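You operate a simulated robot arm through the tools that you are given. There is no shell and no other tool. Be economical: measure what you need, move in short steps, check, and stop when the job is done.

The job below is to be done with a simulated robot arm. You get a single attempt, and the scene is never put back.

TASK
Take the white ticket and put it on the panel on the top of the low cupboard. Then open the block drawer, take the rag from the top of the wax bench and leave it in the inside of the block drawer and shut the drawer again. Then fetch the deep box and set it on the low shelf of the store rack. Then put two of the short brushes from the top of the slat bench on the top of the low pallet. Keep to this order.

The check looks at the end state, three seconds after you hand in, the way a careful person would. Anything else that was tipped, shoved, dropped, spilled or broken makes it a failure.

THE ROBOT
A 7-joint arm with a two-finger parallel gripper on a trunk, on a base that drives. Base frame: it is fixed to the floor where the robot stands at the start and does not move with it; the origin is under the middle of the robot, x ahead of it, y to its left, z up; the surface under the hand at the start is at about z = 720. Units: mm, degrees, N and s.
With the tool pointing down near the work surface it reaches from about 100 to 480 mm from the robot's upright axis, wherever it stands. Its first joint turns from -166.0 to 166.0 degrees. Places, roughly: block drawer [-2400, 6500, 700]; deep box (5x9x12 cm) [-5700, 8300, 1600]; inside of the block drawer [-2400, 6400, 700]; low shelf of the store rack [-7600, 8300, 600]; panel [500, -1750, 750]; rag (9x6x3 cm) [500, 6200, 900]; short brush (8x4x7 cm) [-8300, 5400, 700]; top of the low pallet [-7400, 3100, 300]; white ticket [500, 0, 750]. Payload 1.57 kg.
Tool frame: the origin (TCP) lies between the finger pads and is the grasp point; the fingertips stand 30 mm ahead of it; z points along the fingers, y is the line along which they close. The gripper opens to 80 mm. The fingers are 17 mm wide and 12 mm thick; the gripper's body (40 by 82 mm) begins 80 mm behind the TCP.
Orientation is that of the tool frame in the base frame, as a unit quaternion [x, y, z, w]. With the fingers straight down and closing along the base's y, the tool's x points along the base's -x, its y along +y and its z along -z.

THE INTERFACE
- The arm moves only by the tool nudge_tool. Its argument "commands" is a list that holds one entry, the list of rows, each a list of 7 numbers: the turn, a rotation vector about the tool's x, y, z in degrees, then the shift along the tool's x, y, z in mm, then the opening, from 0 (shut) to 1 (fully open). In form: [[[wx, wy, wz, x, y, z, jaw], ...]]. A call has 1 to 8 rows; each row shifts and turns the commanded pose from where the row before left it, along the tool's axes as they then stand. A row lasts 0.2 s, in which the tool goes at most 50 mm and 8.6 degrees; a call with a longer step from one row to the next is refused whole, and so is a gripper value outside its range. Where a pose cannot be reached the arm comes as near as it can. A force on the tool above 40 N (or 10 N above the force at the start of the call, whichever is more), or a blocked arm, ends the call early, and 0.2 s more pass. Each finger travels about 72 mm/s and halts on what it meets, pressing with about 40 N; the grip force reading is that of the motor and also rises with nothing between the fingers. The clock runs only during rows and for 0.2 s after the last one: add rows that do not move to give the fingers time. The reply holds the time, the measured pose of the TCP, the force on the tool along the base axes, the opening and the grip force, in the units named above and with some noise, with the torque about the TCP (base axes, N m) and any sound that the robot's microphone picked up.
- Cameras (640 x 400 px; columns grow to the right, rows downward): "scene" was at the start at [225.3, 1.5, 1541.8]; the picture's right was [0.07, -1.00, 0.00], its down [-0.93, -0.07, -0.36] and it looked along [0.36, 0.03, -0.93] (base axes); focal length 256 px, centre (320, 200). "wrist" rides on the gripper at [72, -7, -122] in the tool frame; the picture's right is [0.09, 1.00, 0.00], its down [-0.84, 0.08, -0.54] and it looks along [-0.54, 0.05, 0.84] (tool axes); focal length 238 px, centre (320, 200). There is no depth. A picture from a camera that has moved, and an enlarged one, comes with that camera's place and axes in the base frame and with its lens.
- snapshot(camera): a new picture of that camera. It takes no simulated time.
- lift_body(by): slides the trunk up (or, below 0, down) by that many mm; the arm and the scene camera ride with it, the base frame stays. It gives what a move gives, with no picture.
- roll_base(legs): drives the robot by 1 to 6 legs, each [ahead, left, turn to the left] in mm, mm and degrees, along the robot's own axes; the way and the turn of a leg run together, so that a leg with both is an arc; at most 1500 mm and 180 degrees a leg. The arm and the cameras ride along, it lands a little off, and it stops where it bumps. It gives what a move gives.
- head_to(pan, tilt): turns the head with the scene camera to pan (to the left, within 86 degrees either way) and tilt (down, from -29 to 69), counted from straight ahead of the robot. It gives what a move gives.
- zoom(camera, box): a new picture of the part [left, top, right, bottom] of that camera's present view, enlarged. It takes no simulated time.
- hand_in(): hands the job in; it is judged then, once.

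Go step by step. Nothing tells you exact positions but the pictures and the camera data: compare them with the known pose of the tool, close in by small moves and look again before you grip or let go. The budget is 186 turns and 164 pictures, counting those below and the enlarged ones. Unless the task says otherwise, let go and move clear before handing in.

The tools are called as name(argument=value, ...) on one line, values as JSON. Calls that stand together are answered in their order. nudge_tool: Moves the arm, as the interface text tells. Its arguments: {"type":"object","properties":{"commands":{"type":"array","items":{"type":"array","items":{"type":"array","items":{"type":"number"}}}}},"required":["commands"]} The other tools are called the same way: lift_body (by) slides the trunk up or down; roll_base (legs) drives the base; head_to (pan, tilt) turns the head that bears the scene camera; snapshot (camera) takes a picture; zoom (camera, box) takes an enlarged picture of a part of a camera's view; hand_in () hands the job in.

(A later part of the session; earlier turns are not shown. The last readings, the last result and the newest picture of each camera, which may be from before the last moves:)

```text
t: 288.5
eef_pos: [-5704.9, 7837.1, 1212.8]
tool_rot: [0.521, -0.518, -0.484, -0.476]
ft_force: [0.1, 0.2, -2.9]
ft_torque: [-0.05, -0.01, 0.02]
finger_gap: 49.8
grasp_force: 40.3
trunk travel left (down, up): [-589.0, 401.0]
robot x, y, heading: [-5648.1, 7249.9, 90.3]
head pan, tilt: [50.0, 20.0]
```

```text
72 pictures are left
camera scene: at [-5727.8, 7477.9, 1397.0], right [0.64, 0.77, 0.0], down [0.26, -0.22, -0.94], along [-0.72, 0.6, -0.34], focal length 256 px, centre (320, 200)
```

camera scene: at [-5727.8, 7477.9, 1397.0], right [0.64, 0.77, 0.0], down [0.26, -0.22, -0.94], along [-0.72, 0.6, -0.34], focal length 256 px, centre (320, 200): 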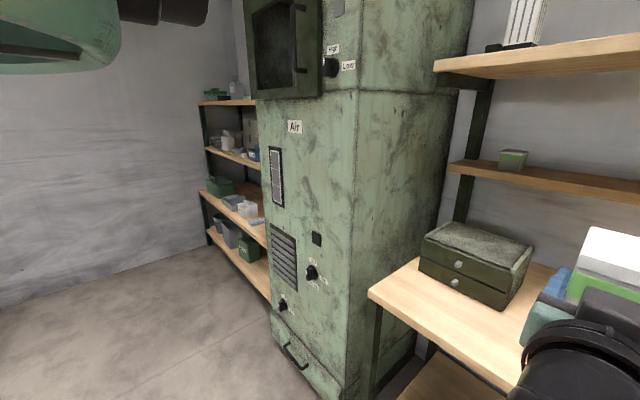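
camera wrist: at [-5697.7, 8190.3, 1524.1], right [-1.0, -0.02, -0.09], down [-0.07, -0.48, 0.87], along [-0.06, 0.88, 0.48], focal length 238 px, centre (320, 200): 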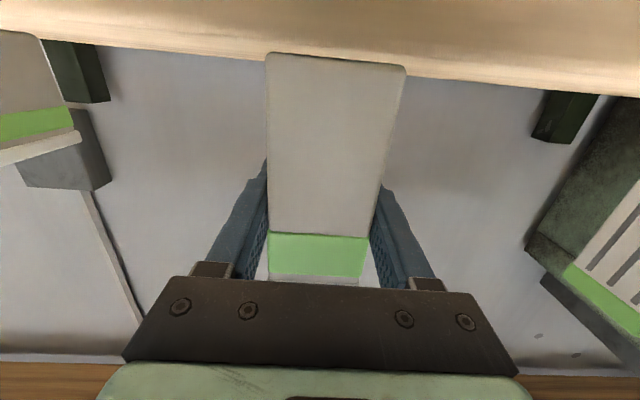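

Cabinet front is at y ≈ 8150; the store rack is beyond. Driving left to x ≈ -7570.

roll_base(legs=[[0, 1000, 0], [0, 920, 0]])

head_to(pan=0, tilt=30)

snapshot(camera="scene")

```text
t: 298.2
eef_pos: [-7640.7, 7807.3, 1213.1]
tool_rot: [0.525, -0.512, -0.489, -0.472]
ft_force: [0.5, -0.2, -4.1]
ft_torque: [-0.02, -0.02, -0.02]
finger_gap: 49.5
grasp_force: 40.0
trunk travel left (down, up): [-589.0, 401.0]
robot x, y, heading: [-7581.2, 7222.4, 91.1]
head pan, tilt: [50.0, 20.0]
```

```text
t: 299.3
eef_pos: [-7641.4, 7807.7, 1214.1]
tool_rot: [0.524, -0.513, -0.489, -0.472]
ft_force: [-0.3, 0.0, -2.6]
ft_torque: [-0.04, -0.03, 0.01]
finger_gap: 49.8
grasp_force: 40.5
trunk travel left (down, up): [-589.0, 401.0]
robot x, y, heading: [-7578.8, 7221.9, 91.0]
head pan, tilt: [0.0, 30.0]
```

```text
71 pictures are left
camera scene: at [-7586.9, 7480.7, 1380.9], right [1.0, 0.02, 0.0], down [0.01, -0.5, -0.87], along [-0.02, 0.87, -0.5], focal length 256 px, centre (320, 200)
```

scene: 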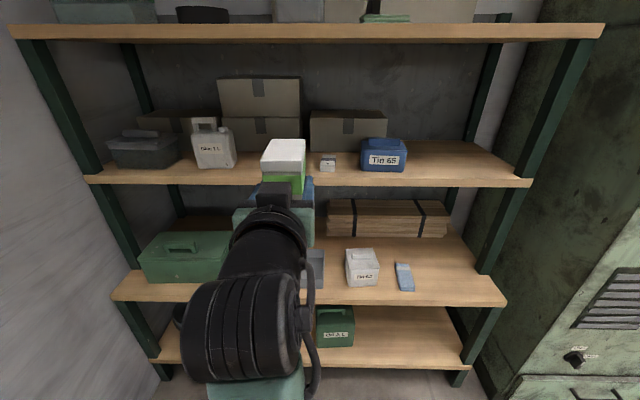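

The low shelf (z ≈ 580) is the third board down. My arm hides part of it; I'll shift right to see the free space.

roll_base(legs=[[0, -330, -1]])

head_to(pan=22, tilt=40)

snapshot(camera="scene")

```text
t: 301.5
eef_pos: [-7300.9, 7812.2, 1212.7]
tool_rot: [0.522, -0.516, -0.486, -0.475]
ft_force: [-0.1, 0.5, -4.0]
ft_torque: [-0.01, 0.02, 0.0]
finger_gap: 49.7
grasp_force: 40.8
trunk travel left (down, up): [-589.0, 401.0]
robot x, y, heading: [-7247.1, 7223.1, 90.2]
head pan, tilt: [0.0, 30.0]
```

```text
t: 302.4
eef_pos: [-7300.4, 7811.9, 1213.1]
tool_rot: [0.522, -0.516, -0.485, -0.475]
ft_force: [-0.2, 0.7, -2.9]
ft_torque: [-0.01, -0.01, 0.0]
finger_gap: 49.4
grasp_force: 39.7
trunk travel left (down, up): [-589.0, 401.0]
robot x, y, heading: [-7249.9, 7228.6, 90.2]
head pan, tilt: [22.0, 40.0]
```

```text
70 pictures are left
camera scene: at [-7283.6, 7472.9, 1365.6], right [0.93, 0.38, 0.0], down [0.24, -0.6, -0.77], along [-0.29, 0.71, -0.64], focal length 256 px, centre (320, 200)
```

scene: 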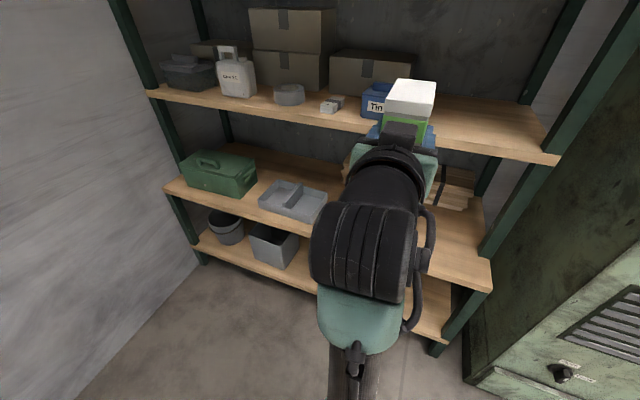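

Free space on the low shelf's right part, around (-7100, 8220). Moving right, lowering the trunk and looking.

roll_base(legs=[[0, -200, 0]])

lift_body(by=-480)

head_to(pan=10, tilt=20)

snapshot(camera="scene")

snapshot(camera="wrist")

```text
t: 304.0
eef_pos: [-7102.0, 7814.1, 1213.1]
tool_rot: [0.52, -0.517, -0.485, -0.477]
ft_force: [0.2, 0.2, -3.2]
ft_torque: [-0.04, -0.03, 0.03]
finger_gap: 49.6
grasp_force: 40.5
trunk travel left (down, up): [-589.0, 401.0]
robot x, y, heading: [-7051.4, 7226.9, 90.0]
head pan, tilt: [22.0, 40.0]
```

```text
refused: -480 is not a number from -400 to 400
```

```text
t: 304.8
eef_pos: [-7103.4, 7813.2, 1213.3]
tool_rot: [0.521, -0.517, -0.485, -0.476]
ft_force: [-0.1, -0.3, -3.0]
ft_torque: [-0.02, 0.02, -0.02]
finger_gap: 49.6
grasp_force: 39.9
trunk travel left (down, up): [-589.0, 401.0]
robot x, y, heading: [-7053.0, 7224.5, 90.0]
head pan, tilt: [10.0, 20.0]
```

```text
69 pictures are left
camera scene: at [-7069.9, 7486.4, 1396.9], right [0.98, 0.18, 0.0], down [0.06, -0.34, -0.94], along [-0.17, 0.92, -0.34], focal length 256 px, centre (320, 200)
```

scene: 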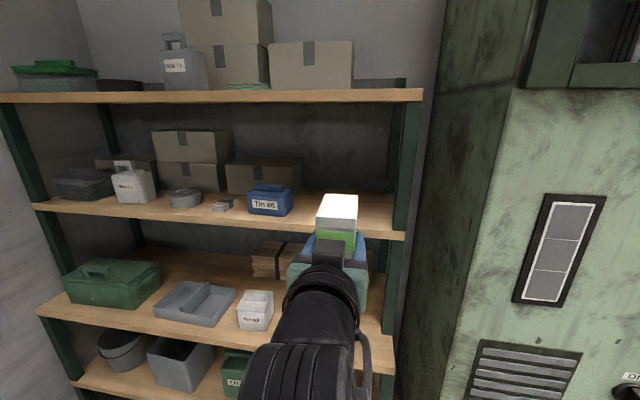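

```text
68 pictures are left
camera wrist: at [-7093.4, 7685.6, 1151.1], right [-1.0, -0.02, -0.09], down [-0.07, -0.48, 0.88], along [-0.06, 0.88, 0.47], focal length 238 px, centre (320, 200)
```

wrist: 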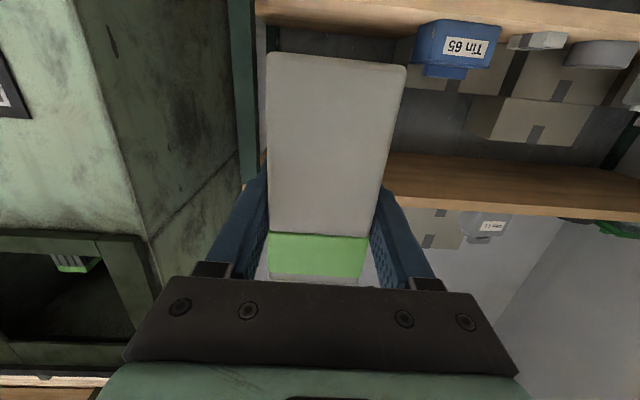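

Space is clear around x = -7100. Lowering the trunk in two steps.

lift_body(by=-400)

lift_body(by=-80)

snapshot(camera="scene")

```text
t: 308.6
eef_pos: [-7103.2, 7813.4, 813.5]
tool_rot: [0.521, -0.517, -0.485, -0.476]
ft_force: [-0.7, 0.6, -3.8]
ft_torque: [-0.05, -0.01, -0.01]
finger_gap: 49.5
grasp_force: 40.1
trunk travel left (down, up): [-189.0, 801.0]
robot x, y, heading: [-7050.6, 7224.7, 90.4]
head pan, tilt: [10.0, 20.0]
```

```text
t: 309.8
eef_pos: [-7102.3, 7814.1, 733.9]
tool_rot: [0.521, -0.517, -0.485, -0.476]
ft_force: [-0.7, 0.4, -2.7]
ft_torque: [-0.04, -0.01, -0.03]
finger_gap: 49.7
grasp_force: 39.8
trunk travel left (down, up): [-109.0, 881.0]
robot x, y, heading: [-7052.7, 7225.6, 89.9]
head pan, tilt: [10.0, 20.0]
```

```text
67 pictures are left
camera scene: at [-7069.9, 7486.2, 917.0], right [0.98, 0.18, 0.0], down [0.06, -0.34, -0.94], along [-0.17, 0.92, -0.34], focal length 256 px, centre (320, 200)
```

scene: 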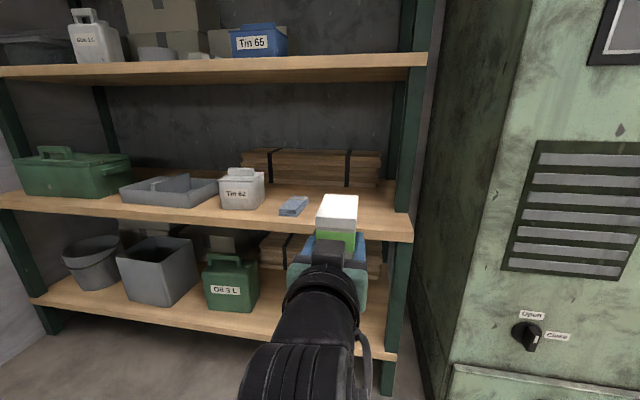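

I need the shelf height more precisely; zooming on its front edge.

zoom(camera="scene", box=[280, 160, 440, 260])

roll_base(legs=[[120, 0, 0]])

zoom(camera="scene", box=[280, 160, 480, 285])

```text
4.00 times, centred on (360, 210) of scene
camera zoom: at [-7069.9, 7486.2, 917.0], right [0.98, 0.18, 0.0], down [0.06, -0.34, -0.94], along [-0.17, 0.92, -0.34], focal length 1022 px, centre (160, 160)
```

zoom: 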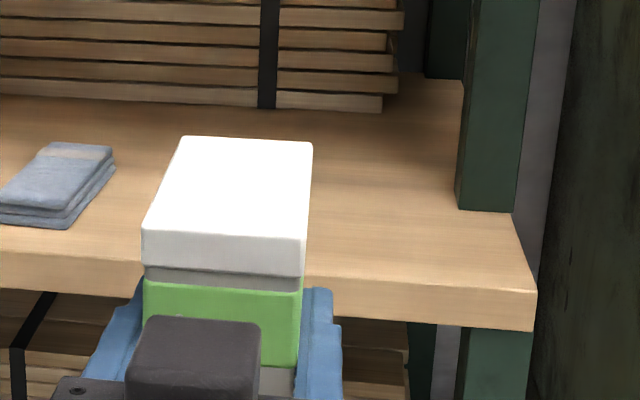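

```text
t: 311.1
eef_pos: [-7102.4, 7933.6, 733.1]
tool_rot: [0.521, -0.517, -0.485, -0.476]
ft_force: [0.5, -0.2, -3.1]
ft_torque: [-0.02, 0.02, 0.0]
finger_gap: 49.6
grasp_force: 40.4
trunk travel left (down, up): [-109.0, 881.0]
robot x, y, heading: [-7052.8, 7346.7, 90.1]
head pan, tilt: [10.0, 20.0]
```

```text
3.20 times, centred on (380, 222) of scene
camera zoom: at [-7070.1, 7605.9, 917.0], right [0.98, 0.18, 0.0], down [0.06, -0.34, -0.94], along [-0.17, 0.93, -0.34], focal length 818 px, centre (128, 128)
```

zoom: 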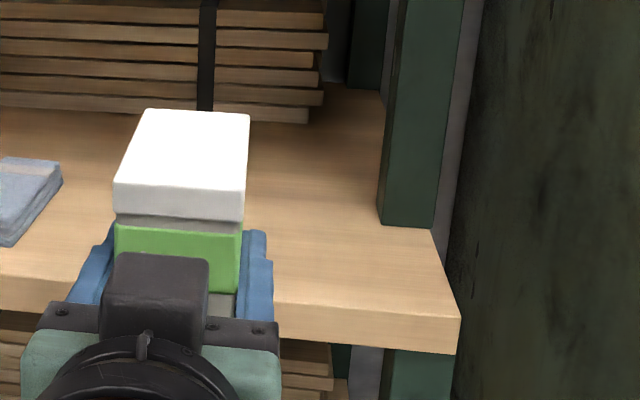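

Shelf top ≈ 621, front edge y ≈ 8093. I'll bring the box in above it (bottom ≈ 665) with TCP at y ≈ 8165.

roll_base(legs=[[231, 0, 0]])

snapshot(camera="scene")

snapshot(camera="wrist")

```text
t: 312.8
eef_pos: [-7102.8, 8160.9, 733.2]
tool_rot: [0.522, -0.516, -0.485, -0.475]
ft_force: [0.0, -0.2, -2.2]
ft_torque: [-0.04, 0.02, -0.02]
finger_gap: 49.5
grasp_force: 39.3
trunk travel left (down, up): [-109.0, 881.0]
robot x, y, heading: [-7052.8, 7574.4, 90.1]
head pan, tilt: [10.0, 20.0]
```

```text
64 pictures are left
camera scene: at [-7070.7, 7834.8, 917.0], right [0.98, 0.18, 0.0], down [0.06, -0.34, -0.94], along [-0.17, 0.93, -0.34], focal length 256 px, centre (320, 200)
```

scene: 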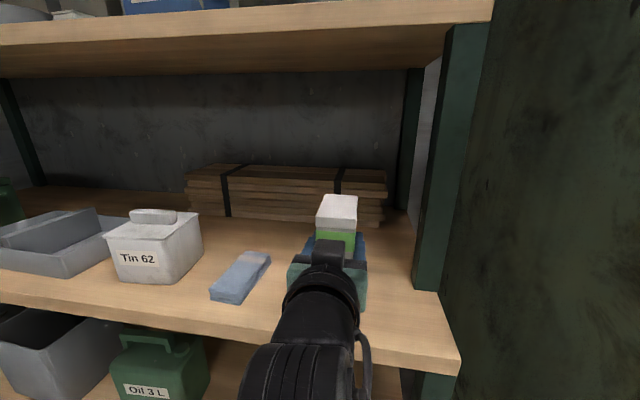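

```text
63 pictures are left
camera wrist: at [-7094.2, 8034.0, 671.2], right [-1.0, -0.02, -0.09], down [-0.07, -0.48, 0.88], along [-0.06, 0.88, 0.47], focal length 238 px, centre (320, 200)
```

wrist: 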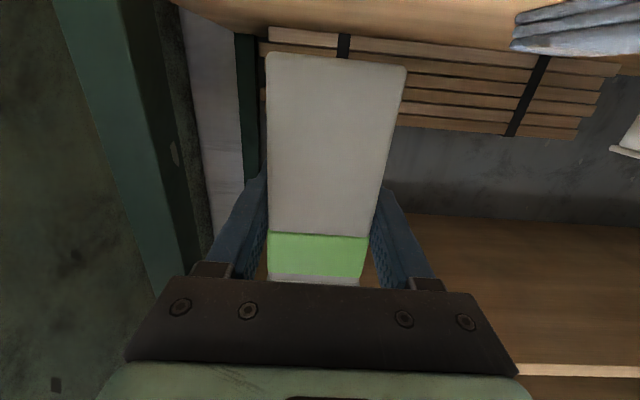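

Box is well over free shelf. Lowering.

lift_body(by=-36)

lift_body(by=-5)

snapshot(camera="scene")

```text
t: 313.6
eef_pos: [-7102.5, 8161.8, 696.5]
tool_rot: [0.521, -0.517, -0.485, -0.476]
ft_force: [1.3, 0.3, -3.3]
ft_torque: [-0.01, -0.04, 0.0]
finger_gap: 49.2
grasp_force: 39.8
trunk travel left (down, up): [-73.0, 917.0]
robot x, y, heading: [-7052.0, 7581.6, 90.1]
head pan, tilt: [10.0, 20.0]
```

```text
t: 314.1
eef_pos: [-7103.1, 8161.8, 691.8]
tool_rot: [0.521, -0.517, -0.485, -0.476]
ft_force: [-0.3, 0.3, -2.4]
ft_torque: [-0.06, 0.0, -0.01]
finger_gap: 49.6
grasp_force: 39.8
trunk travel left (down, up): [-68.0, 922.0]
robot x, y, heading: [-7055.0, 7576.5, 90.1]
head pan, tilt: [10.0, 20.0]
```

```text
62 pictures are left
camera scene: at [-7070.7, 7834.8, 875.9], right [0.98, 0.18, 0.0], down [0.06, -0.34, -0.94], along [-0.17, 0.92, -0.34], focal length 256 px, centre (320, 200)
```

scene: 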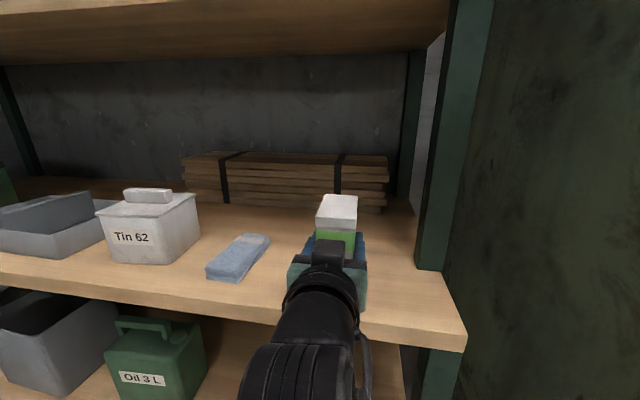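

lift_body(by=-4)

lift_body(by=-3)

```text
t: 314.6
eef_pos: [-7103.7, 8160.5, 686.6]
tool_rot: [0.521, -0.516, -0.485, -0.476]
ft_force: [0.6, 0.7, -3.0]
ft_torque: [-0.01, 0.0, 0.0]
finger_gap: 49.5
grasp_force: 39.7
trunk travel left (down, up): [-64.0, 926.0]
robot x, y, heading: [-7053.2, 7576.8, 90.1]
head pan, tilt: [10.0, 20.0]
```

```text
t: 315.2
eef_pos: [-7103.1, 8161.3, 687.5]
tool_rot: [0.52, -0.516, -0.485, -0.476]
ft_force: [0.2, 2.5, 2.3]
ft_torque: [0.46, -0.1, 0.06]
finger_gap: 49.6
grasp_force: 40.6
trunk travel left (down, up): [-61.0, 929.0]
robot x, y, heading: [-7050.4, 7576.1, 90.3]
head pan, tilt: [10.0, 20.0]
```

Touching down. One more millimetre, then release and back off.

lift_body(by=-1)

nudge_tool(commands=[[[0, 0, 0, 0, 0, 0, 0.7], [0, 0, 0, 0, 0, 0, 0.9], [0, 0, 0, 0, 0, 0, 1], [0, 0, 0, 0, 0, 0, 1]]])

snapshot(camera="wrist")

```text
t: 315.7
eef_pos: [-7103.9, 8160.3, 686.9]
tool_rot: [0.519, -0.515, -0.487, -0.478]
ft_force: [0.3, 6.0, 12.5]
ft_torque: [-0.09, -0.37, 0.15]
finger_gap: 49.6
grasp_force: 40.4
trunk travel left (down, up): [-60.0, 930.0]
robot x, y, heading: [-7053.7, 7576.2, 89.8]
head pan, tilt: [10.0, 20.0]
```

```text
t: 316.7
eef_pos: [-7102.6, 8161.1, 684.5]
tool_rot: [0.521, -0.517, -0.485, -0.475]
ft_force: [0.0, -0.8, -0.7]
ft_torque: [-0.01, -0.01, -0.06]
finger_gap: 79.9
grasp_force: 0.0
trunk travel left (down, up): [-60.0, 930.0]
robot x, y, heading: [-7054.2, 7574.9, 90.1]
head pan, tilt: [10.0, 20.0]
```

```text
61 pictures are left
camera wrist: at [-7094.2, 8033.9, 622.3], right [-1.0, -0.02, -0.09], down [-0.07, -0.48, 0.88], along [-0.06, 0.88, 0.47], focal length 238 px, centre (320, 200)
```

wrist: 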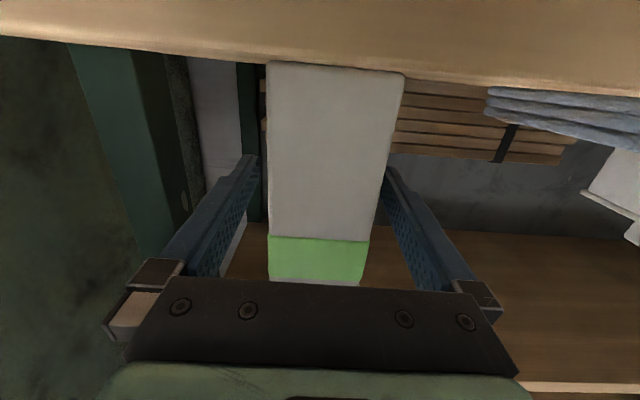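

Released; box stands upright. Backing straight out.

roll_base(legs=[[-380, 0, 0]])

snapshot(camera="scene")

```text
t: 319.1
eef_pos: [-7100.3, 7782.9, 683.3]
tool_rot: [0.52, -0.518, -0.484, -0.477]
ft_force: [0.3, 1.3, 0.3]
ft_torque: [-0.02, 0.0, 0.0]
finger_gap: 80.3
grasp_force: 0.1
trunk travel left (down, up): [-60.0, 930.0]
robot x, y, heading: [-7051.9, 7199.6, 89.7]
head pan, tilt: [10.0, 20.0]
```

```text
60 pictures are left
camera scene: at [-7069.4, 7456.4, 868.0], right [0.99, 0.17, 0.0], down [0.06, -0.34, -0.94], along [-0.16, 0.93, -0.34], focal length 256 px, centre (320, 200)
```

scene: 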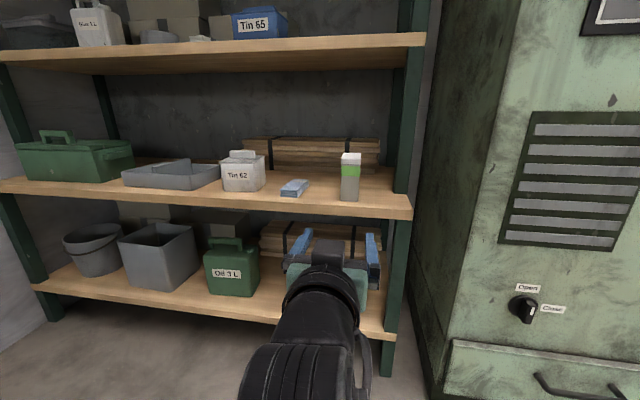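

The box stands on the low shelf. Now folding the tool back to vertical: trunk up, arm down, then pitch back.

lift_body(by=400)

nudge_tool(commands=[[[0, 0, 0, 45, 0, 0, 0.9], [0, 0, 0, 45, 0, 0, 0.9], [0, 0, 0, 45, 0, 0, 0.9], [0, 0, 0, 45, 0, -10, 0.9], [0, 0, 0, 45, 0, -20, 0.9], [0, 0, 0, 45, 0, -20, 0.9], [0, 0, 0, 45, 0, -20, 0.9], [0, 0, 0, 45, 0, -20, 0.9]]])

nudge_tool(commands=[[[0, 8.5, 0, 0, 0, 0, 0.9], [0, 8.5, 0, 0, 0, 0, 0.9], [0, 8.5, 0, 0, 0, 0, 0.9], [0, 8.5, 0, 0, 0, 0, 0.9], [0, 8.5, 0, 0, 0, 0, 0.9], [0, 8.5, 0, 0, 0, 0, 0.9], [0, 8.5, 0, 0, 0, 0, 0.9], [0, 8.5, 0, 0, 0, 0, 0.9]]])

nudge_tool(commands=[[[0, 8.5, 0, 0, 0, 0, 0.9], [0, 8.5, 0, 0, 0, 0, 0.9], [0, 0, 0, 0, 0, 0, 0.9]]])

```text
t: 322.9
eef_pos: [-7099.8, 7783.4, 1083.2]
tool_rot: [0.519, -0.518, -0.484, -0.477]
ft_force: [-0.2, 0.8, -0.3]
ft_torque: [-0.01, -0.01, 0.0]
finger_gap: 80.1
grasp_force: 0.0
trunk travel left (down, up): [-460.0, 530.0]
robot x, y, heading: [-7054.0, 7198.1, 89.8]
head pan, tilt: [10.0, 20.0]
```

```text
t: 324.7
eef_pos: [-7101.6, 7667.0, 733.7]
tool_rot: [0.519, -0.518, -0.484, -0.477]
ft_force: [-0.5, 0.4, 0.1]
ft_torque: [-0.04, 0.04, 0.03]
finger_gap: 72.1
grasp_force: 0.0
trunk travel left (down, up): [-460.0, 530.0]
robot x, y, heading: [-7053.4, 7198.4, 89.6]
head pan, tilt: [10.0, 20.0]
```

```text
t: 326.5
eef_pos: [-7101.9, 7667.0, 732.5]
tool_rot: [0.702, -0.697, -0.109, -0.104]
ft_force: [0.1, -0.5, 0.4]
ft_torque: [0.0, 0.01, 0.02]
finger_gap: 71.8
grasp_force: 0.1
trunk travel left (down, up): [-460.0, 530.0]
robot x, y, heading: [-7053.0, 7198.5, 89.7]
head pan, tilt: [10.0, 20.0]
```

```text
t: 327.3
eef_pos: [-7132.5, 7688.7, 756.8]
tool_rot: [0.723, -0.686, -0.081, -0.032]
ft_force: [-0.8, -0.4, -0.6]
ft_torque: [0.0, -0.01, 0.0]
finger_gap: 71.9
grasp_force: 0.0
out of reach, approached as far as the arm can: row 1, 2
trunk travel left (down, up): [-460.0, 530.0]
robot x, y, heading: [-7050.9, 7196.8, 89.6]
head pan, tilt: [10.0, 20.0]
```

A folded limit again; lowering the arm while finishing the untilt.

nudge_tool(commands=[[[0, 0, 0, 0, 0, 40, 0.9], [0, 0, 0, 0, 0, 40, 0.9], [0, 0, 0, 0, 0, 40, 0.9], [1.9, 4.6, 0, 0, 0, 0, 0.9], [1.9, 4.6, 0, 0, 0, 0, 0.9], [0, 0, 0, 0, 0, 0, 0.9]]])

lift_body(by=250)

```text
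t: 328.7
eef_pos: [-7102.2, 7667.0, 613.5]
tool_rot: [0.708, -0.702, 0.075, 0.032]
ft_force: [0.0, 0.9, -0.3]
ft_torque: [0.01, 0.0, 0.01]
finger_gap: 72.1
grasp_force: 0.0
trunk travel left (down, up): [-460.0, 530.0]
robot x, y, heading: [-7050.8, 7197.5, 89.9]
head pan, tilt: [10.0, 20.0]
```

```text
t: 331.3
eef_pos: [-7101.4, 7667.3, 862.4]
tool_rot: [0.708, -0.702, 0.075, 0.031]
ft_force: [-0.5, -0.5, 0.5]
ft_torque: [0.01, 0.0, 0.01]
finger_gap: 71.8
grasp_force: 0.1
trunk travel left (down, up): [-710.0, 280.0]
robot x, y, heading: [-7054.8, 7195.4, 89.8]
head pan, tilt: [10.0, 20.0]
```

Undoing the over-rotation, then turning to look southwest at the slat bench.

nudge_tool(commands=[[[-1.9, -4.6, 0, 0, 0, 0, 0.9], [-1.9, -4.6, 0, 0, 0, 0, 0.9], [0, 0, 0, 0, 0, 0, 0.9]]])

roll_base(legs=[[0, 0, 90]])

head_to(pan=55, tilt=20)

snapshot(camera="scene")

```text
t: 332.1
eef_pos: [-7102.3, 7668.5, 863.7]
tool_rot: [0.709, -0.705, -0.005, -0.002]
ft_force: [-0.6, 0.1, 0.0]
ft_torque: [-0.02, 0.01, -0.03]
finger_gap: 71.7
grasp_force: 0.0
trunk travel left (down, up): [-710.0, 280.0]
robot x, y, heading: [-7053.9, 7197.4, 89.9]
head pan, tilt: [10.0, 20.0]
```

```text
t: 336.4
eef_pos: [-7522.1, 7141.5, 862.0]
tool_rot: [1.0, 0.011, -0.006, 0.003]
ft_force: [-0.4, 0.2, -0.4]
ft_torque: [-0.02, -0.02, 0.02]
finger_gap: 72.0
grasp_force: 0.1
trunk travel left (down, up): [-710.0, 280.0]
robot x, y, heading: [-7052.5, 7199.5, -179.0]
head pan, tilt: [10.0, 20.0]
```

```text
t: 337.5
eef_pos: [-7522.8, 7141.4, 862.9]
tool_rot: [1.0, 0.011, -0.005, 0.002]
ft_force: [-0.1, -0.7, 0.5]
ft_torque: [0.01, -0.01, -0.01]
finger_gap: 71.9
grasp_force: 0.1
trunk travel left (down, up): [-710.0, 280.0]
robot x, y, heading: [-7053.4, 7201.3, -179.1]
head pan, tilt: [55.0, 20.0]
```

```text
59 pictures are left
camera scene: at [-7276.4, 7115.6, 1518.0], right [-0.83, 0.56, 0.0], down [0.19, 0.28, -0.94], along [-0.53, -0.78, -0.34], focal length 256 px, centre (320, 200)
```

scene: 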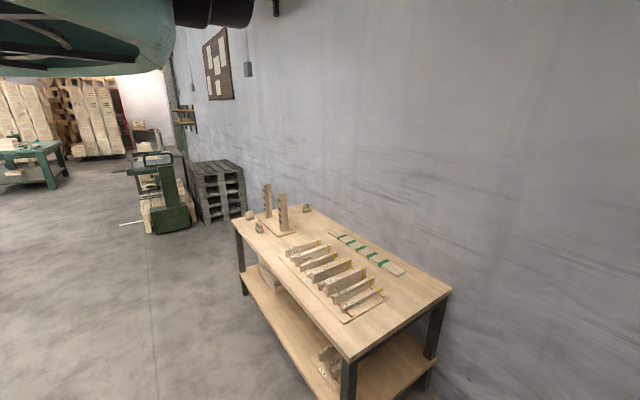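

The slat bench is along the west wall; beyond it stand pallets. Zooming on both.

zoom(camera="scene", box=[225, 170, 385, 270])

zoom(camera="scene", box=[90, 120, 270, 250])

```text
4.00 times, centred on (305, 220) of scene
camera zoom: at [-7276.4, 7115.6, 1518.0], right [-0.83, 0.56, 0.0], down [0.19, 0.28, -0.94], along [-0.53, -0.78, -0.34], focal length 1022 px, centre (380, 120)
```

zoom: 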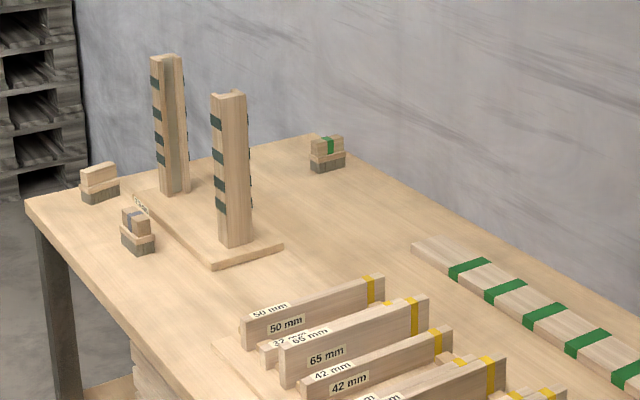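

```text
3.08 times, centred on (180, 185) of scene
camera zoom: at [-7276.4, 7115.6, 1518.0], right [-0.83, 0.56, 0.0], down [0.19, 0.28, -0.94], along [-0.53, -0.78, -0.34], focal length 786 px, centre (751, 246)
```

zoom: 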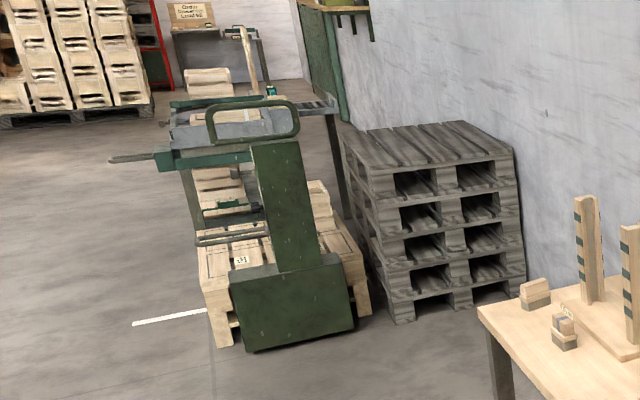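

Three similar brushes: A (-7854, 5289), B (-7834, 5533) near the front edge, and C at the back. A and B are easily reached. Driving to face them.

roll_base(legs=[[0, 900, -1], [0, 890, 0], [250, 0, 0]])

head_to(pan=0, tilt=50)

snapshot(camera="scene")

snapshot(camera="wrist")

```text
t: 347.9
eef_pos: [-7767.0, 5362.7, 862.5]
tool_rot: [1.0, 0.007, -0.005, 0.003]
ft_force: [-0.2, -0.5, 0.0]
ft_torque: [0.02, -0.02, 0.01]
finger_gap: 72.0
grasp_force: 0.1
trunk travel left (down, up): [-710.0, 280.0]
robot x, y, heading: [-7302.7, 5417.7, -179.9]
head pan, tilt: [55.0, 20.0]
```

```text
t: 349.1
eef_pos: [-7767.8, 5361.9, 864.0]
tool_rot: [1.0, 0.007, -0.005, 0.003]
ft_force: [-0.2, 0.7, -0.8]
ft_torque: [-0.01, 0.02, -0.01]
finger_gap: 71.8
grasp_force: 0.0
trunk travel left (down, up): [-710.0, 280.0]
robot x, y, heading: [-7301.0, 5414.2, -179.8]
head pan, tilt: [0.0, 50.0]
```

```text
56 pictures are left
camera scene: at [-7545.1, 5410.2, 1472.5], right [0.0, 1.0, 0.0], down [0.77, 0.0, -0.64], along [-0.64, 0.0, -0.77], focal length 256 px, centre (320, 200)
```

scene: 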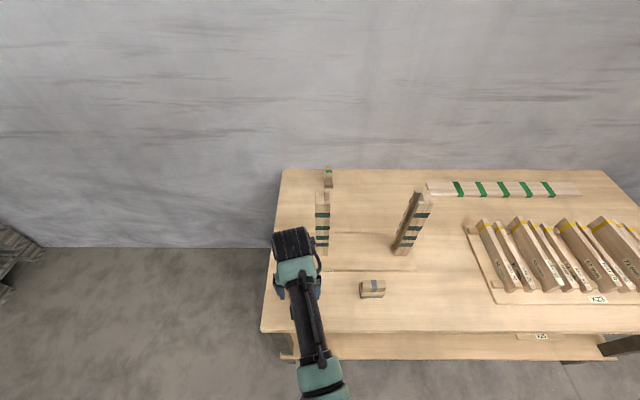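

```text
55 pictures are left
camera wrist: at [-7693.0, 5369.9, 984.2], right [0.11, -0.99, 0.0], down [-0.83, -0.09, 0.55], along [-0.55, -0.06, -0.83], focal length 238 px, centre (320, 200)
```

wrist: 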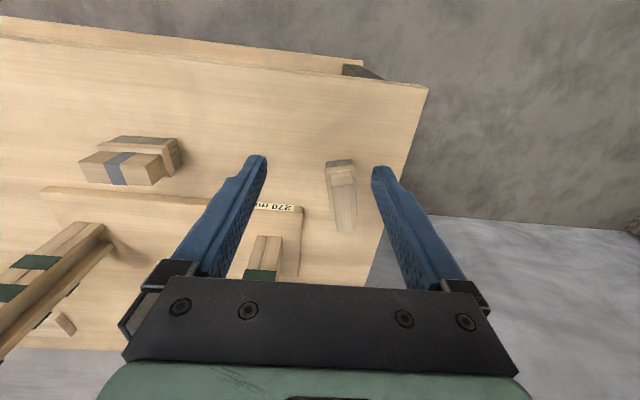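

Zooming at the two brushes to judge their kind and pose.

zoom(camera="wrist", box=[280, 130, 420, 250])

zoom(camera="wrist", box=[60, 110, 220, 220])

zoom(camera="scene", box=[260, 150, 420, 310])

```text
3.33 times, centred on (350, 190) of wrist
camera zoom: at [-7693.0, 5369.9, 984.2], right [0.11, -0.99, 0.0], down [-0.83, -0.09, 0.55], along [-0.55, -0.06, -0.83], focal length 794 px, centre (220, 233)
```

zoom: 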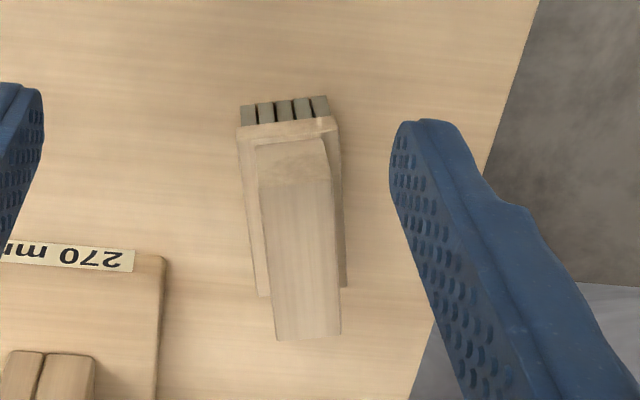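

```text
3.64 times, centred on (140, 165) of wrist
camera zoom: at [-7693.0, 5369.9, 984.2], right [0.11, -0.99, 0.0], down [-0.83, -0.09, 0.55], along [-0.55, -0.06, -0.83], focal length 867 px, centre (974, 327)
```

zoom: 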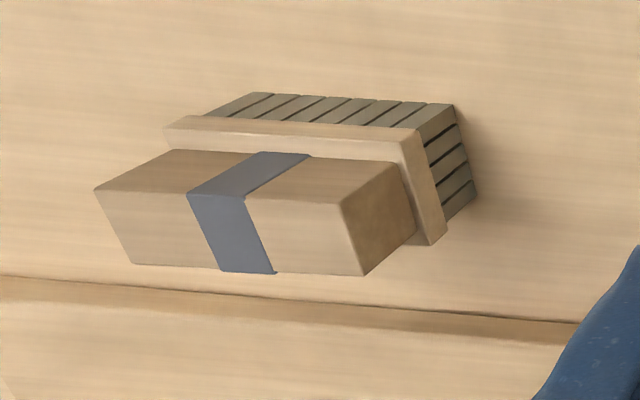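

```text
2.50 times, centred on (340, 230) of scene
camera zoom: at [-7545.1, 5410.2, 1472.5], right [0.0, 1.0, 0.0], down [0.77, 0.0, -0.64], along [-0.64, 0.0, -0.77], focal length 639 px, centre (270, 125)
```

zoom: 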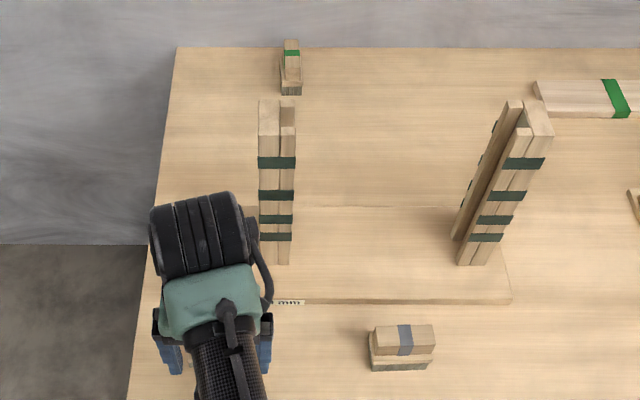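

Both are the same kind of brush. Brush A handle centre ≈ (-7861, 5322), top ≈ 745, turned ≈ 14°. Moving above it.

nudge_tool(commands=[[[0, 0, -7.2, 0, 0, 0, 0.8], [0, 0, -7.2, 0, 0, 0, 0.8], [0, 0, 0, -20, 31, 0, 0.8], [0, 0, 0, -40, 15, 0, 0.8], [0, 0, 0, -40, 15, 0, 0.8], [0, 0, 0, 0, 0, 30, 0.8], [0, 0, 0, 0, 0, 0, 0.8]]])

snapshot(camera="wrist")

```text
t: 350.7
eef_pos: [-7848.9, 5275.8, 834.0]
tool_rot: [0.991, 0.132, -0.006, 0.003]
ft_force: [0.8, -0.7, 0.3]
ft_torque: [-0.01, 0.02, 0.02]
finger_gap: 64.0
grasp_force: 0.2
trunk travel left (down, up): [-710.0, 280.0]
robot x, y, heading: [-7296.3, 5414.7, -179.8]
head pan, tilt: [0.0, 50.0]
```

```text
51 pictures are left
camera wrist: at [-7777.9, 5301.8, 954.5], right [0.35, -0.94, 0.0], down [-0.78, -0.29, 0.55], along [-0.52, -0.2, -0.83], focal length 238 px, centre (320, 200)
```

wrist: 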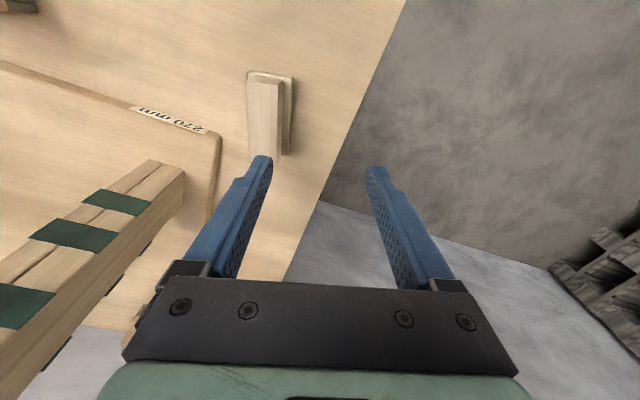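

I overshot sideways; brush A's centre is now at (-7850, 5324). Correcting and descending part way.

nudge_tool(commands=[[[0, 0, 0, 11, -47, 0, 0.8], [0, 0, 0, 0, 0, 30, 0.8], [0, 0, 0, 0, 0, 20, 0.8], [0, 0, 0, 0, 0, 0, 0.8]]])

snapshot(camera="wrist")

```text
t: 351.7
eef_pos: [-7850.4, 5325.9, 783.7]
tool_rot: [0.991, 0.132, -0.006, 0.002]
ft_force: [0.3, -0.4, -0.2]
ft_torque: [0.01, -0.01, 0.01]
finger_gap: 64.3
grasp_force: 0.1
trunk travel left (down, up): [-710.0, 280.0]
robot x, y, heading: [-7292.4, 5412.6, -179.7]
head pan, tilt: [0.0, 50.0]
```

```text
50 pictures are left
camera wrist: at [-7780.2, 5350.9, 904.6], right [0.35, -0.94, 0.0], down [-0.78, -0.29, 0.55], along [-0.52, -0.2, -0.83], focal length 238 px, centre (320, 200)
```

wrist: 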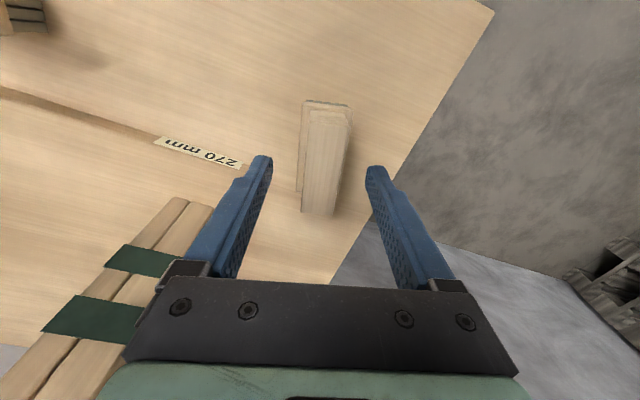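

Shift 5 mm, descend to 748, and close.

nudge_tool(commands=[[[0, 0, 0, 0, 5, 0, 0.8], [0, 0, 0, 0, 0, 20, 0.8], [0, 0, 0, 0, 0, 10, 0.8], [0, 0, 0, 0, 0, 5, 0.8], [0, 0, 0, 0, 0, 0, 0.8]]])

snapshot(camera="wrist")

```text
t: 352.9
eef_pos: [-7839.2, 5319.5, 755.4]
tool_rot: [0.991, 0.133, -0.006, 0.003]
ft_force: [0.7, -0.2, 0.0]
ft_torque: [0.0, -0.01, -0.01]
finger_gap: 63.7
grasp_force: 0.1
out of reach, approached as far as the arm can: row 2, 3
trunk travel left (down, up): [-710.0, 280.0]
robot x, y, heading: [-7299.4, 5412.9, -180.1]
head pan, tilt: [0.0, 50.0]
```

```text
49 pictures are left
camera wrist: at [-7769.2, 5344.8, 877.2], right [0.35, -0.94, 0.0], down [-0.78, -0.29, 0.55], along [-0.52, -0.2, -0.83], focal length 238 px, centre (320, 200)
```

wrist: 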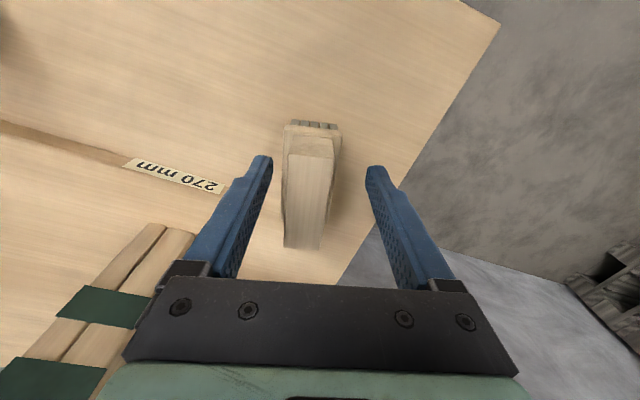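

I was too far away (r ≈ 550). Pulling the arm up and in before driving closer.

nudge_tool(commands=[[[0, 0, 0, 0, 0, -35, 0.8], [0, 0, 0, 30, 0, -30, 0.8], [0, 0, 0, 40, 0, 0, 0.8], [0, 0, 0, 0, 0, 0, 0.8]]])

```text
t: 353.9
eef_pos: [-7771.2, 5340.1, 818.8]
tool_rot: [0.991, 0.133, -0.004, 0.002]
ft_force: [0.1, -0.5, -0.1]
ft_torque: [0.0, 0.0, 0.02]
finger_gap: 64.5
grasp_force: 0.0
trunk travel left (down, up): [-710.0, 280.0]
robot x, y, heading: [-7298.0, 5414.7, -180.0]
head pan, tilt: [0.0, 50.0]
```

Not locked. Driving 85 mm closer and re-checking.

roll_base(legs=[[85, 0, 0]])

nudge_tool(commands=[[[0, 0, 0, 3, 20, 0, 0.8], [0, 0, 0, 0, 0, 30, 0.8], [0, 0, 0, 0, 0, 0, 0.8]]])

snapshot(camera="wrist")

```text
t: 355.0
eef_pos: [-7857.7, 5338.4, 818.2]
tool_rot: [0.991, 0.131, -0.005, 0.002]
ft_force: [-0.2, -0.7, 0.3]
ft_torque: [0.01, 0.0, 0.01]
finger_gap: 63.9
grasp_force: 0.1
trunk travel left (down, up): [-710.0, 280.0]
robot x, y, heading: [-7382.1, 5417.1, -179.6]
head pan, tilt: [0.0, 50.0]
```

```text
t: 355.8
eef_pos: [-7847.8, 5319.0, 787.5]
tool_rot: [0.991, 0.132, -0.004, 0.003]
ft_force: [-1.3, 0.5, 0.0]
ft_torque: [-0.02, 0.01, 0.02]
finger_gap: 64.0
grasp_force: 0.0
trunk travel left (down, up): [-710.0, 280.0]
robot x, y, heading: [-7383.8, 5412.7, -179.7]
head pan, tilt: [0.0, 50.0]
```

```text
48 pictures are left
camera wrist: at [-7777.4, 5344.2, 909.1], right [0.35, -0.94, 0.0], down [-0.78, -0.29, 0.55], along [-0.52, -0.19, -0.83], focal length 238 px, centre (320, 200)
```

wrist: 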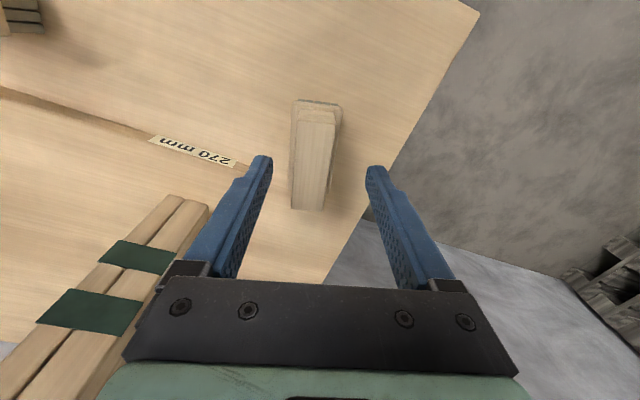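

Aligned. Descending to 748 and closing.

nudge_tool(commands=[[[0, 0, 0, 0, -3, 20, 0.8], [0, 0, 0, 0, 0, 14, 0.8], [0, 0, 0, 0, 0, 5, 0.8], [0, 0, 0, 0, 0, 0, 0.5], [0, 0, 0, 0, 0, 0, 0.2], [0, 0, 0, 0, 0, 0, 0.1], [0, 0, 0, 0, 0, 0, 0.1]]])

snapshot(camera="wrist")

```text
t: 357.4
eef_pos: [-7849.4, 5321.3, 748.4]
tool_rot: [0.991, 0.132, -0.005, 0.003]
ft_force: [-0.1, 0.7, 0.3]
ft_torque: [-0.02, 0.0, 0.0]
finger_gap: 35.1
grasp_force: 40.0
trunk travel left (down, up): [-710.0, 280.0]
robot x, y, heading: [-7384.9, 5413.3, -180.0]
head pan, tilt: [0.0, 50.0]
```

```text
47 pictures are left
camera wrist: at [-7779.4, 5346.8, 870.3], right [0.35, -0.94, 0.0], down [-0.78, -0.29, 0.55], along [-0.52, -0.19, -0.83], focal length 238 px, centre (320, 200)
```

wrist: 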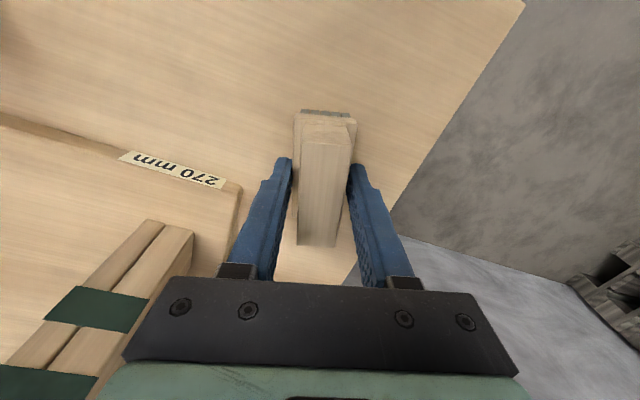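

Gripped at 35 mm. Lifting and retracting.

nudge_tool(commands=[[[0, 0, 0, 0, 0, -10, 0.1], [0, 0, 0, 0, 0, -40, 0.1], [0, 0, 0, 0, 0, -40, 0.1], [0, 0, 0, 0, 0, -20, 0.1], [0, 0, 0, 40, 0, 0, 0.1], [0, 0, 0, 0, 0, 0, 0.1]]])

snapshot(camera="wrist")

```text
t: 358.8
eef_pos: [-7810.9, 5332.9, 858.7]
tool_rot: [0.991, 0.132, -0.005, 0.003]
ft_force: [-0.3, -0.6, -1.4]
ft_torque: [0.0, 0.02, 0.01]
finger_gap: 34.9
grasp_force: 40.3
trunk travel left (down, up): [-710.0, 280.0]
robot x, y, heading: [-7386.5, 5410.4, -179.9]
head pan, tilt: [0.0, 50.0]
```

```text
46 pictures are left
camera wrist: at [-7741.2, 5357.7, 980.5], right [0.35, -0.94, 0.0], down [-0.78, -0.29, 0.55], along [-0.52, -0.19, -0.83], focal length 238 px, centre (320, 200)
```

wrist: 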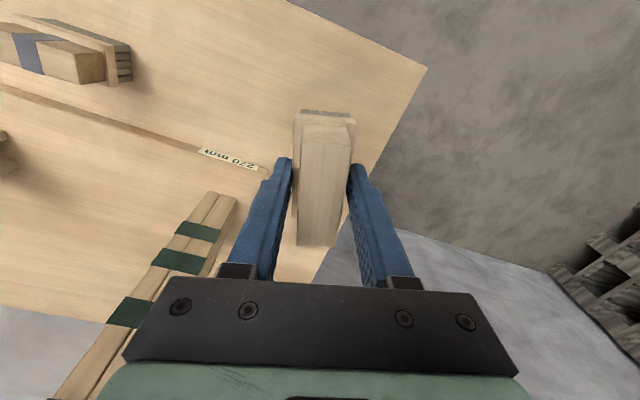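

Brush A held. Backing off and looking south to the low pallet.

roll_base(legs=[[-450, 0, 0]])

head_to(pan=80, tilt=28)

snapshot(camera="scene")

```text
t: 361.5
eef_pos: [-7364.2, 5333.2, 859.6]
tool_rot: [0.991, 0.134, -0.006, 0.003]
ft_force: [-0.6, 0.2, -1.3]
ft_torque: [0.01, 0.01, -0.01]
finger_gap: 34.6
grasp_force: 39.7
trunk travel left (down, up): [-710.0, 280.0]
robot x, y, heading: [-6936.6, 5417.2, -180.0]
head pan, tilt: [0.0, 50.0]
```

```text
t: 363.1
eef_pos: [-7363.8, 5334.7, 859.8]
tool_rot: [0.991, 0.133, -0.005, 0.003]
ft_force: [0.4, -0.6, -0.9]
ft_torque: [0.01, 0.0, 0.0]
finger_gap: 34.9
grasp_force: 40.2
trunk travel left (down, up): [-710.0, 280.0]
robot x, y, heading: [-6934.9, 5417.5, -179.6]
head pan, tilt: [80.0, 28.0]
```

```text
45 pictures are left
camera scene: at [-7122.0, 5322.2, 1505.1], right [-0.99, 0.17, 0.0], down [0.08, 0.46, -0.88], along [-0.15, -0.87, -0.47], focal length 256 px, centre (320, 200)
```

scene: 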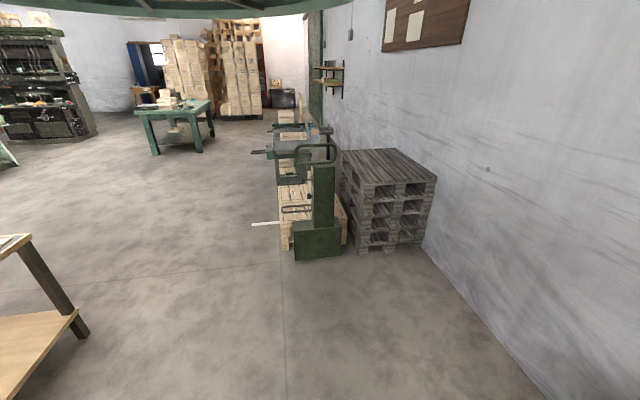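

The low pallet (light wood) sits behind the stacker around x -7105..-7700, y 2700..3400. There's a white strip on the floor beside it; going nearer to look.

roll_base(legs=[[-435, 0, 0], [0, 1300, 0]])

head_to(pan=50, tilt=35)

snapshot(camera="scene")

```text
t: 371.8
eef_pos: [-6937.0, 4045.9, 859.1]
tool_rot: [0.992, 0.124, -0.004, 0.003]
ft_force: [0.2, 0.3, -1.3]
ft_torque: [0.02, 0.02, -0.01]
finger_gap: 35.3
grasp_force: 39.4
trunk travel left (down, up): [-710.0, 280.0]
robot x, y, heading: [-6507.8, 4123.0, 179.2]
head pan, tilt: [80.0, 28.0]
```

```text
t: 372.8
eef_pos: [-6938.2, 4045.6, 858.9]
tool_rot: [0.992, 0.125, -0.005, 0.003]
ft_force: [0.5, -0.6, -1.5]
ft_torque: [-0.01, 0.03, 0.02]
finger_gap: 35.1
grasp_force: 40.1
trunk travel left (down, up): [-710.0, 280.0]
robot x, y, heading: [-6509.9, 4117.8, 179.5]
head pan, tilt: [50.0, 35.0]
```

```text
44 pictures are left
camera scene: at [-6735.4, 4053.2, 1494.2], right [-0.76, 0.65, 0.0], down [0.37, 0.44, -0.82], along [-0.53, -0.62, -0.57], focal length 256 px, centre (320, 200)
```

scene: 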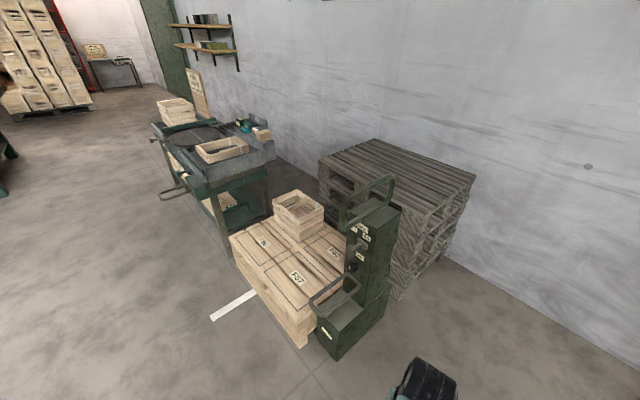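

zoom(camera="scene", box=[200, 180, 400, 360])

```text
2.22 times, centred on (300, 270) of scene
camera zoom: at [-6735.4, 4053.2, 1494.2], right [-0.76, 0.65, 0.0], down [0.37, 0.44, -0.82], along [-0.53, -0.62, -0.57], focal length 568 px, centre (364, 44)
```

zoom: 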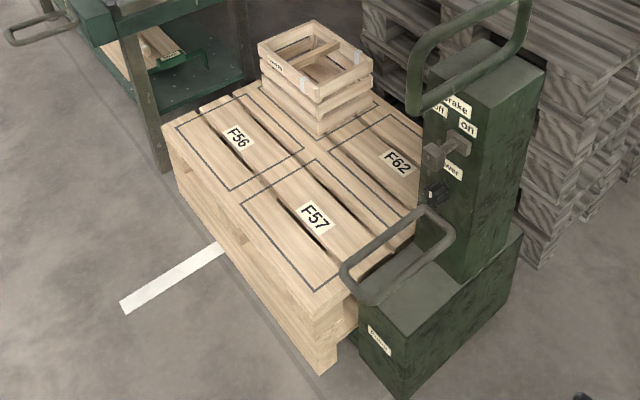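

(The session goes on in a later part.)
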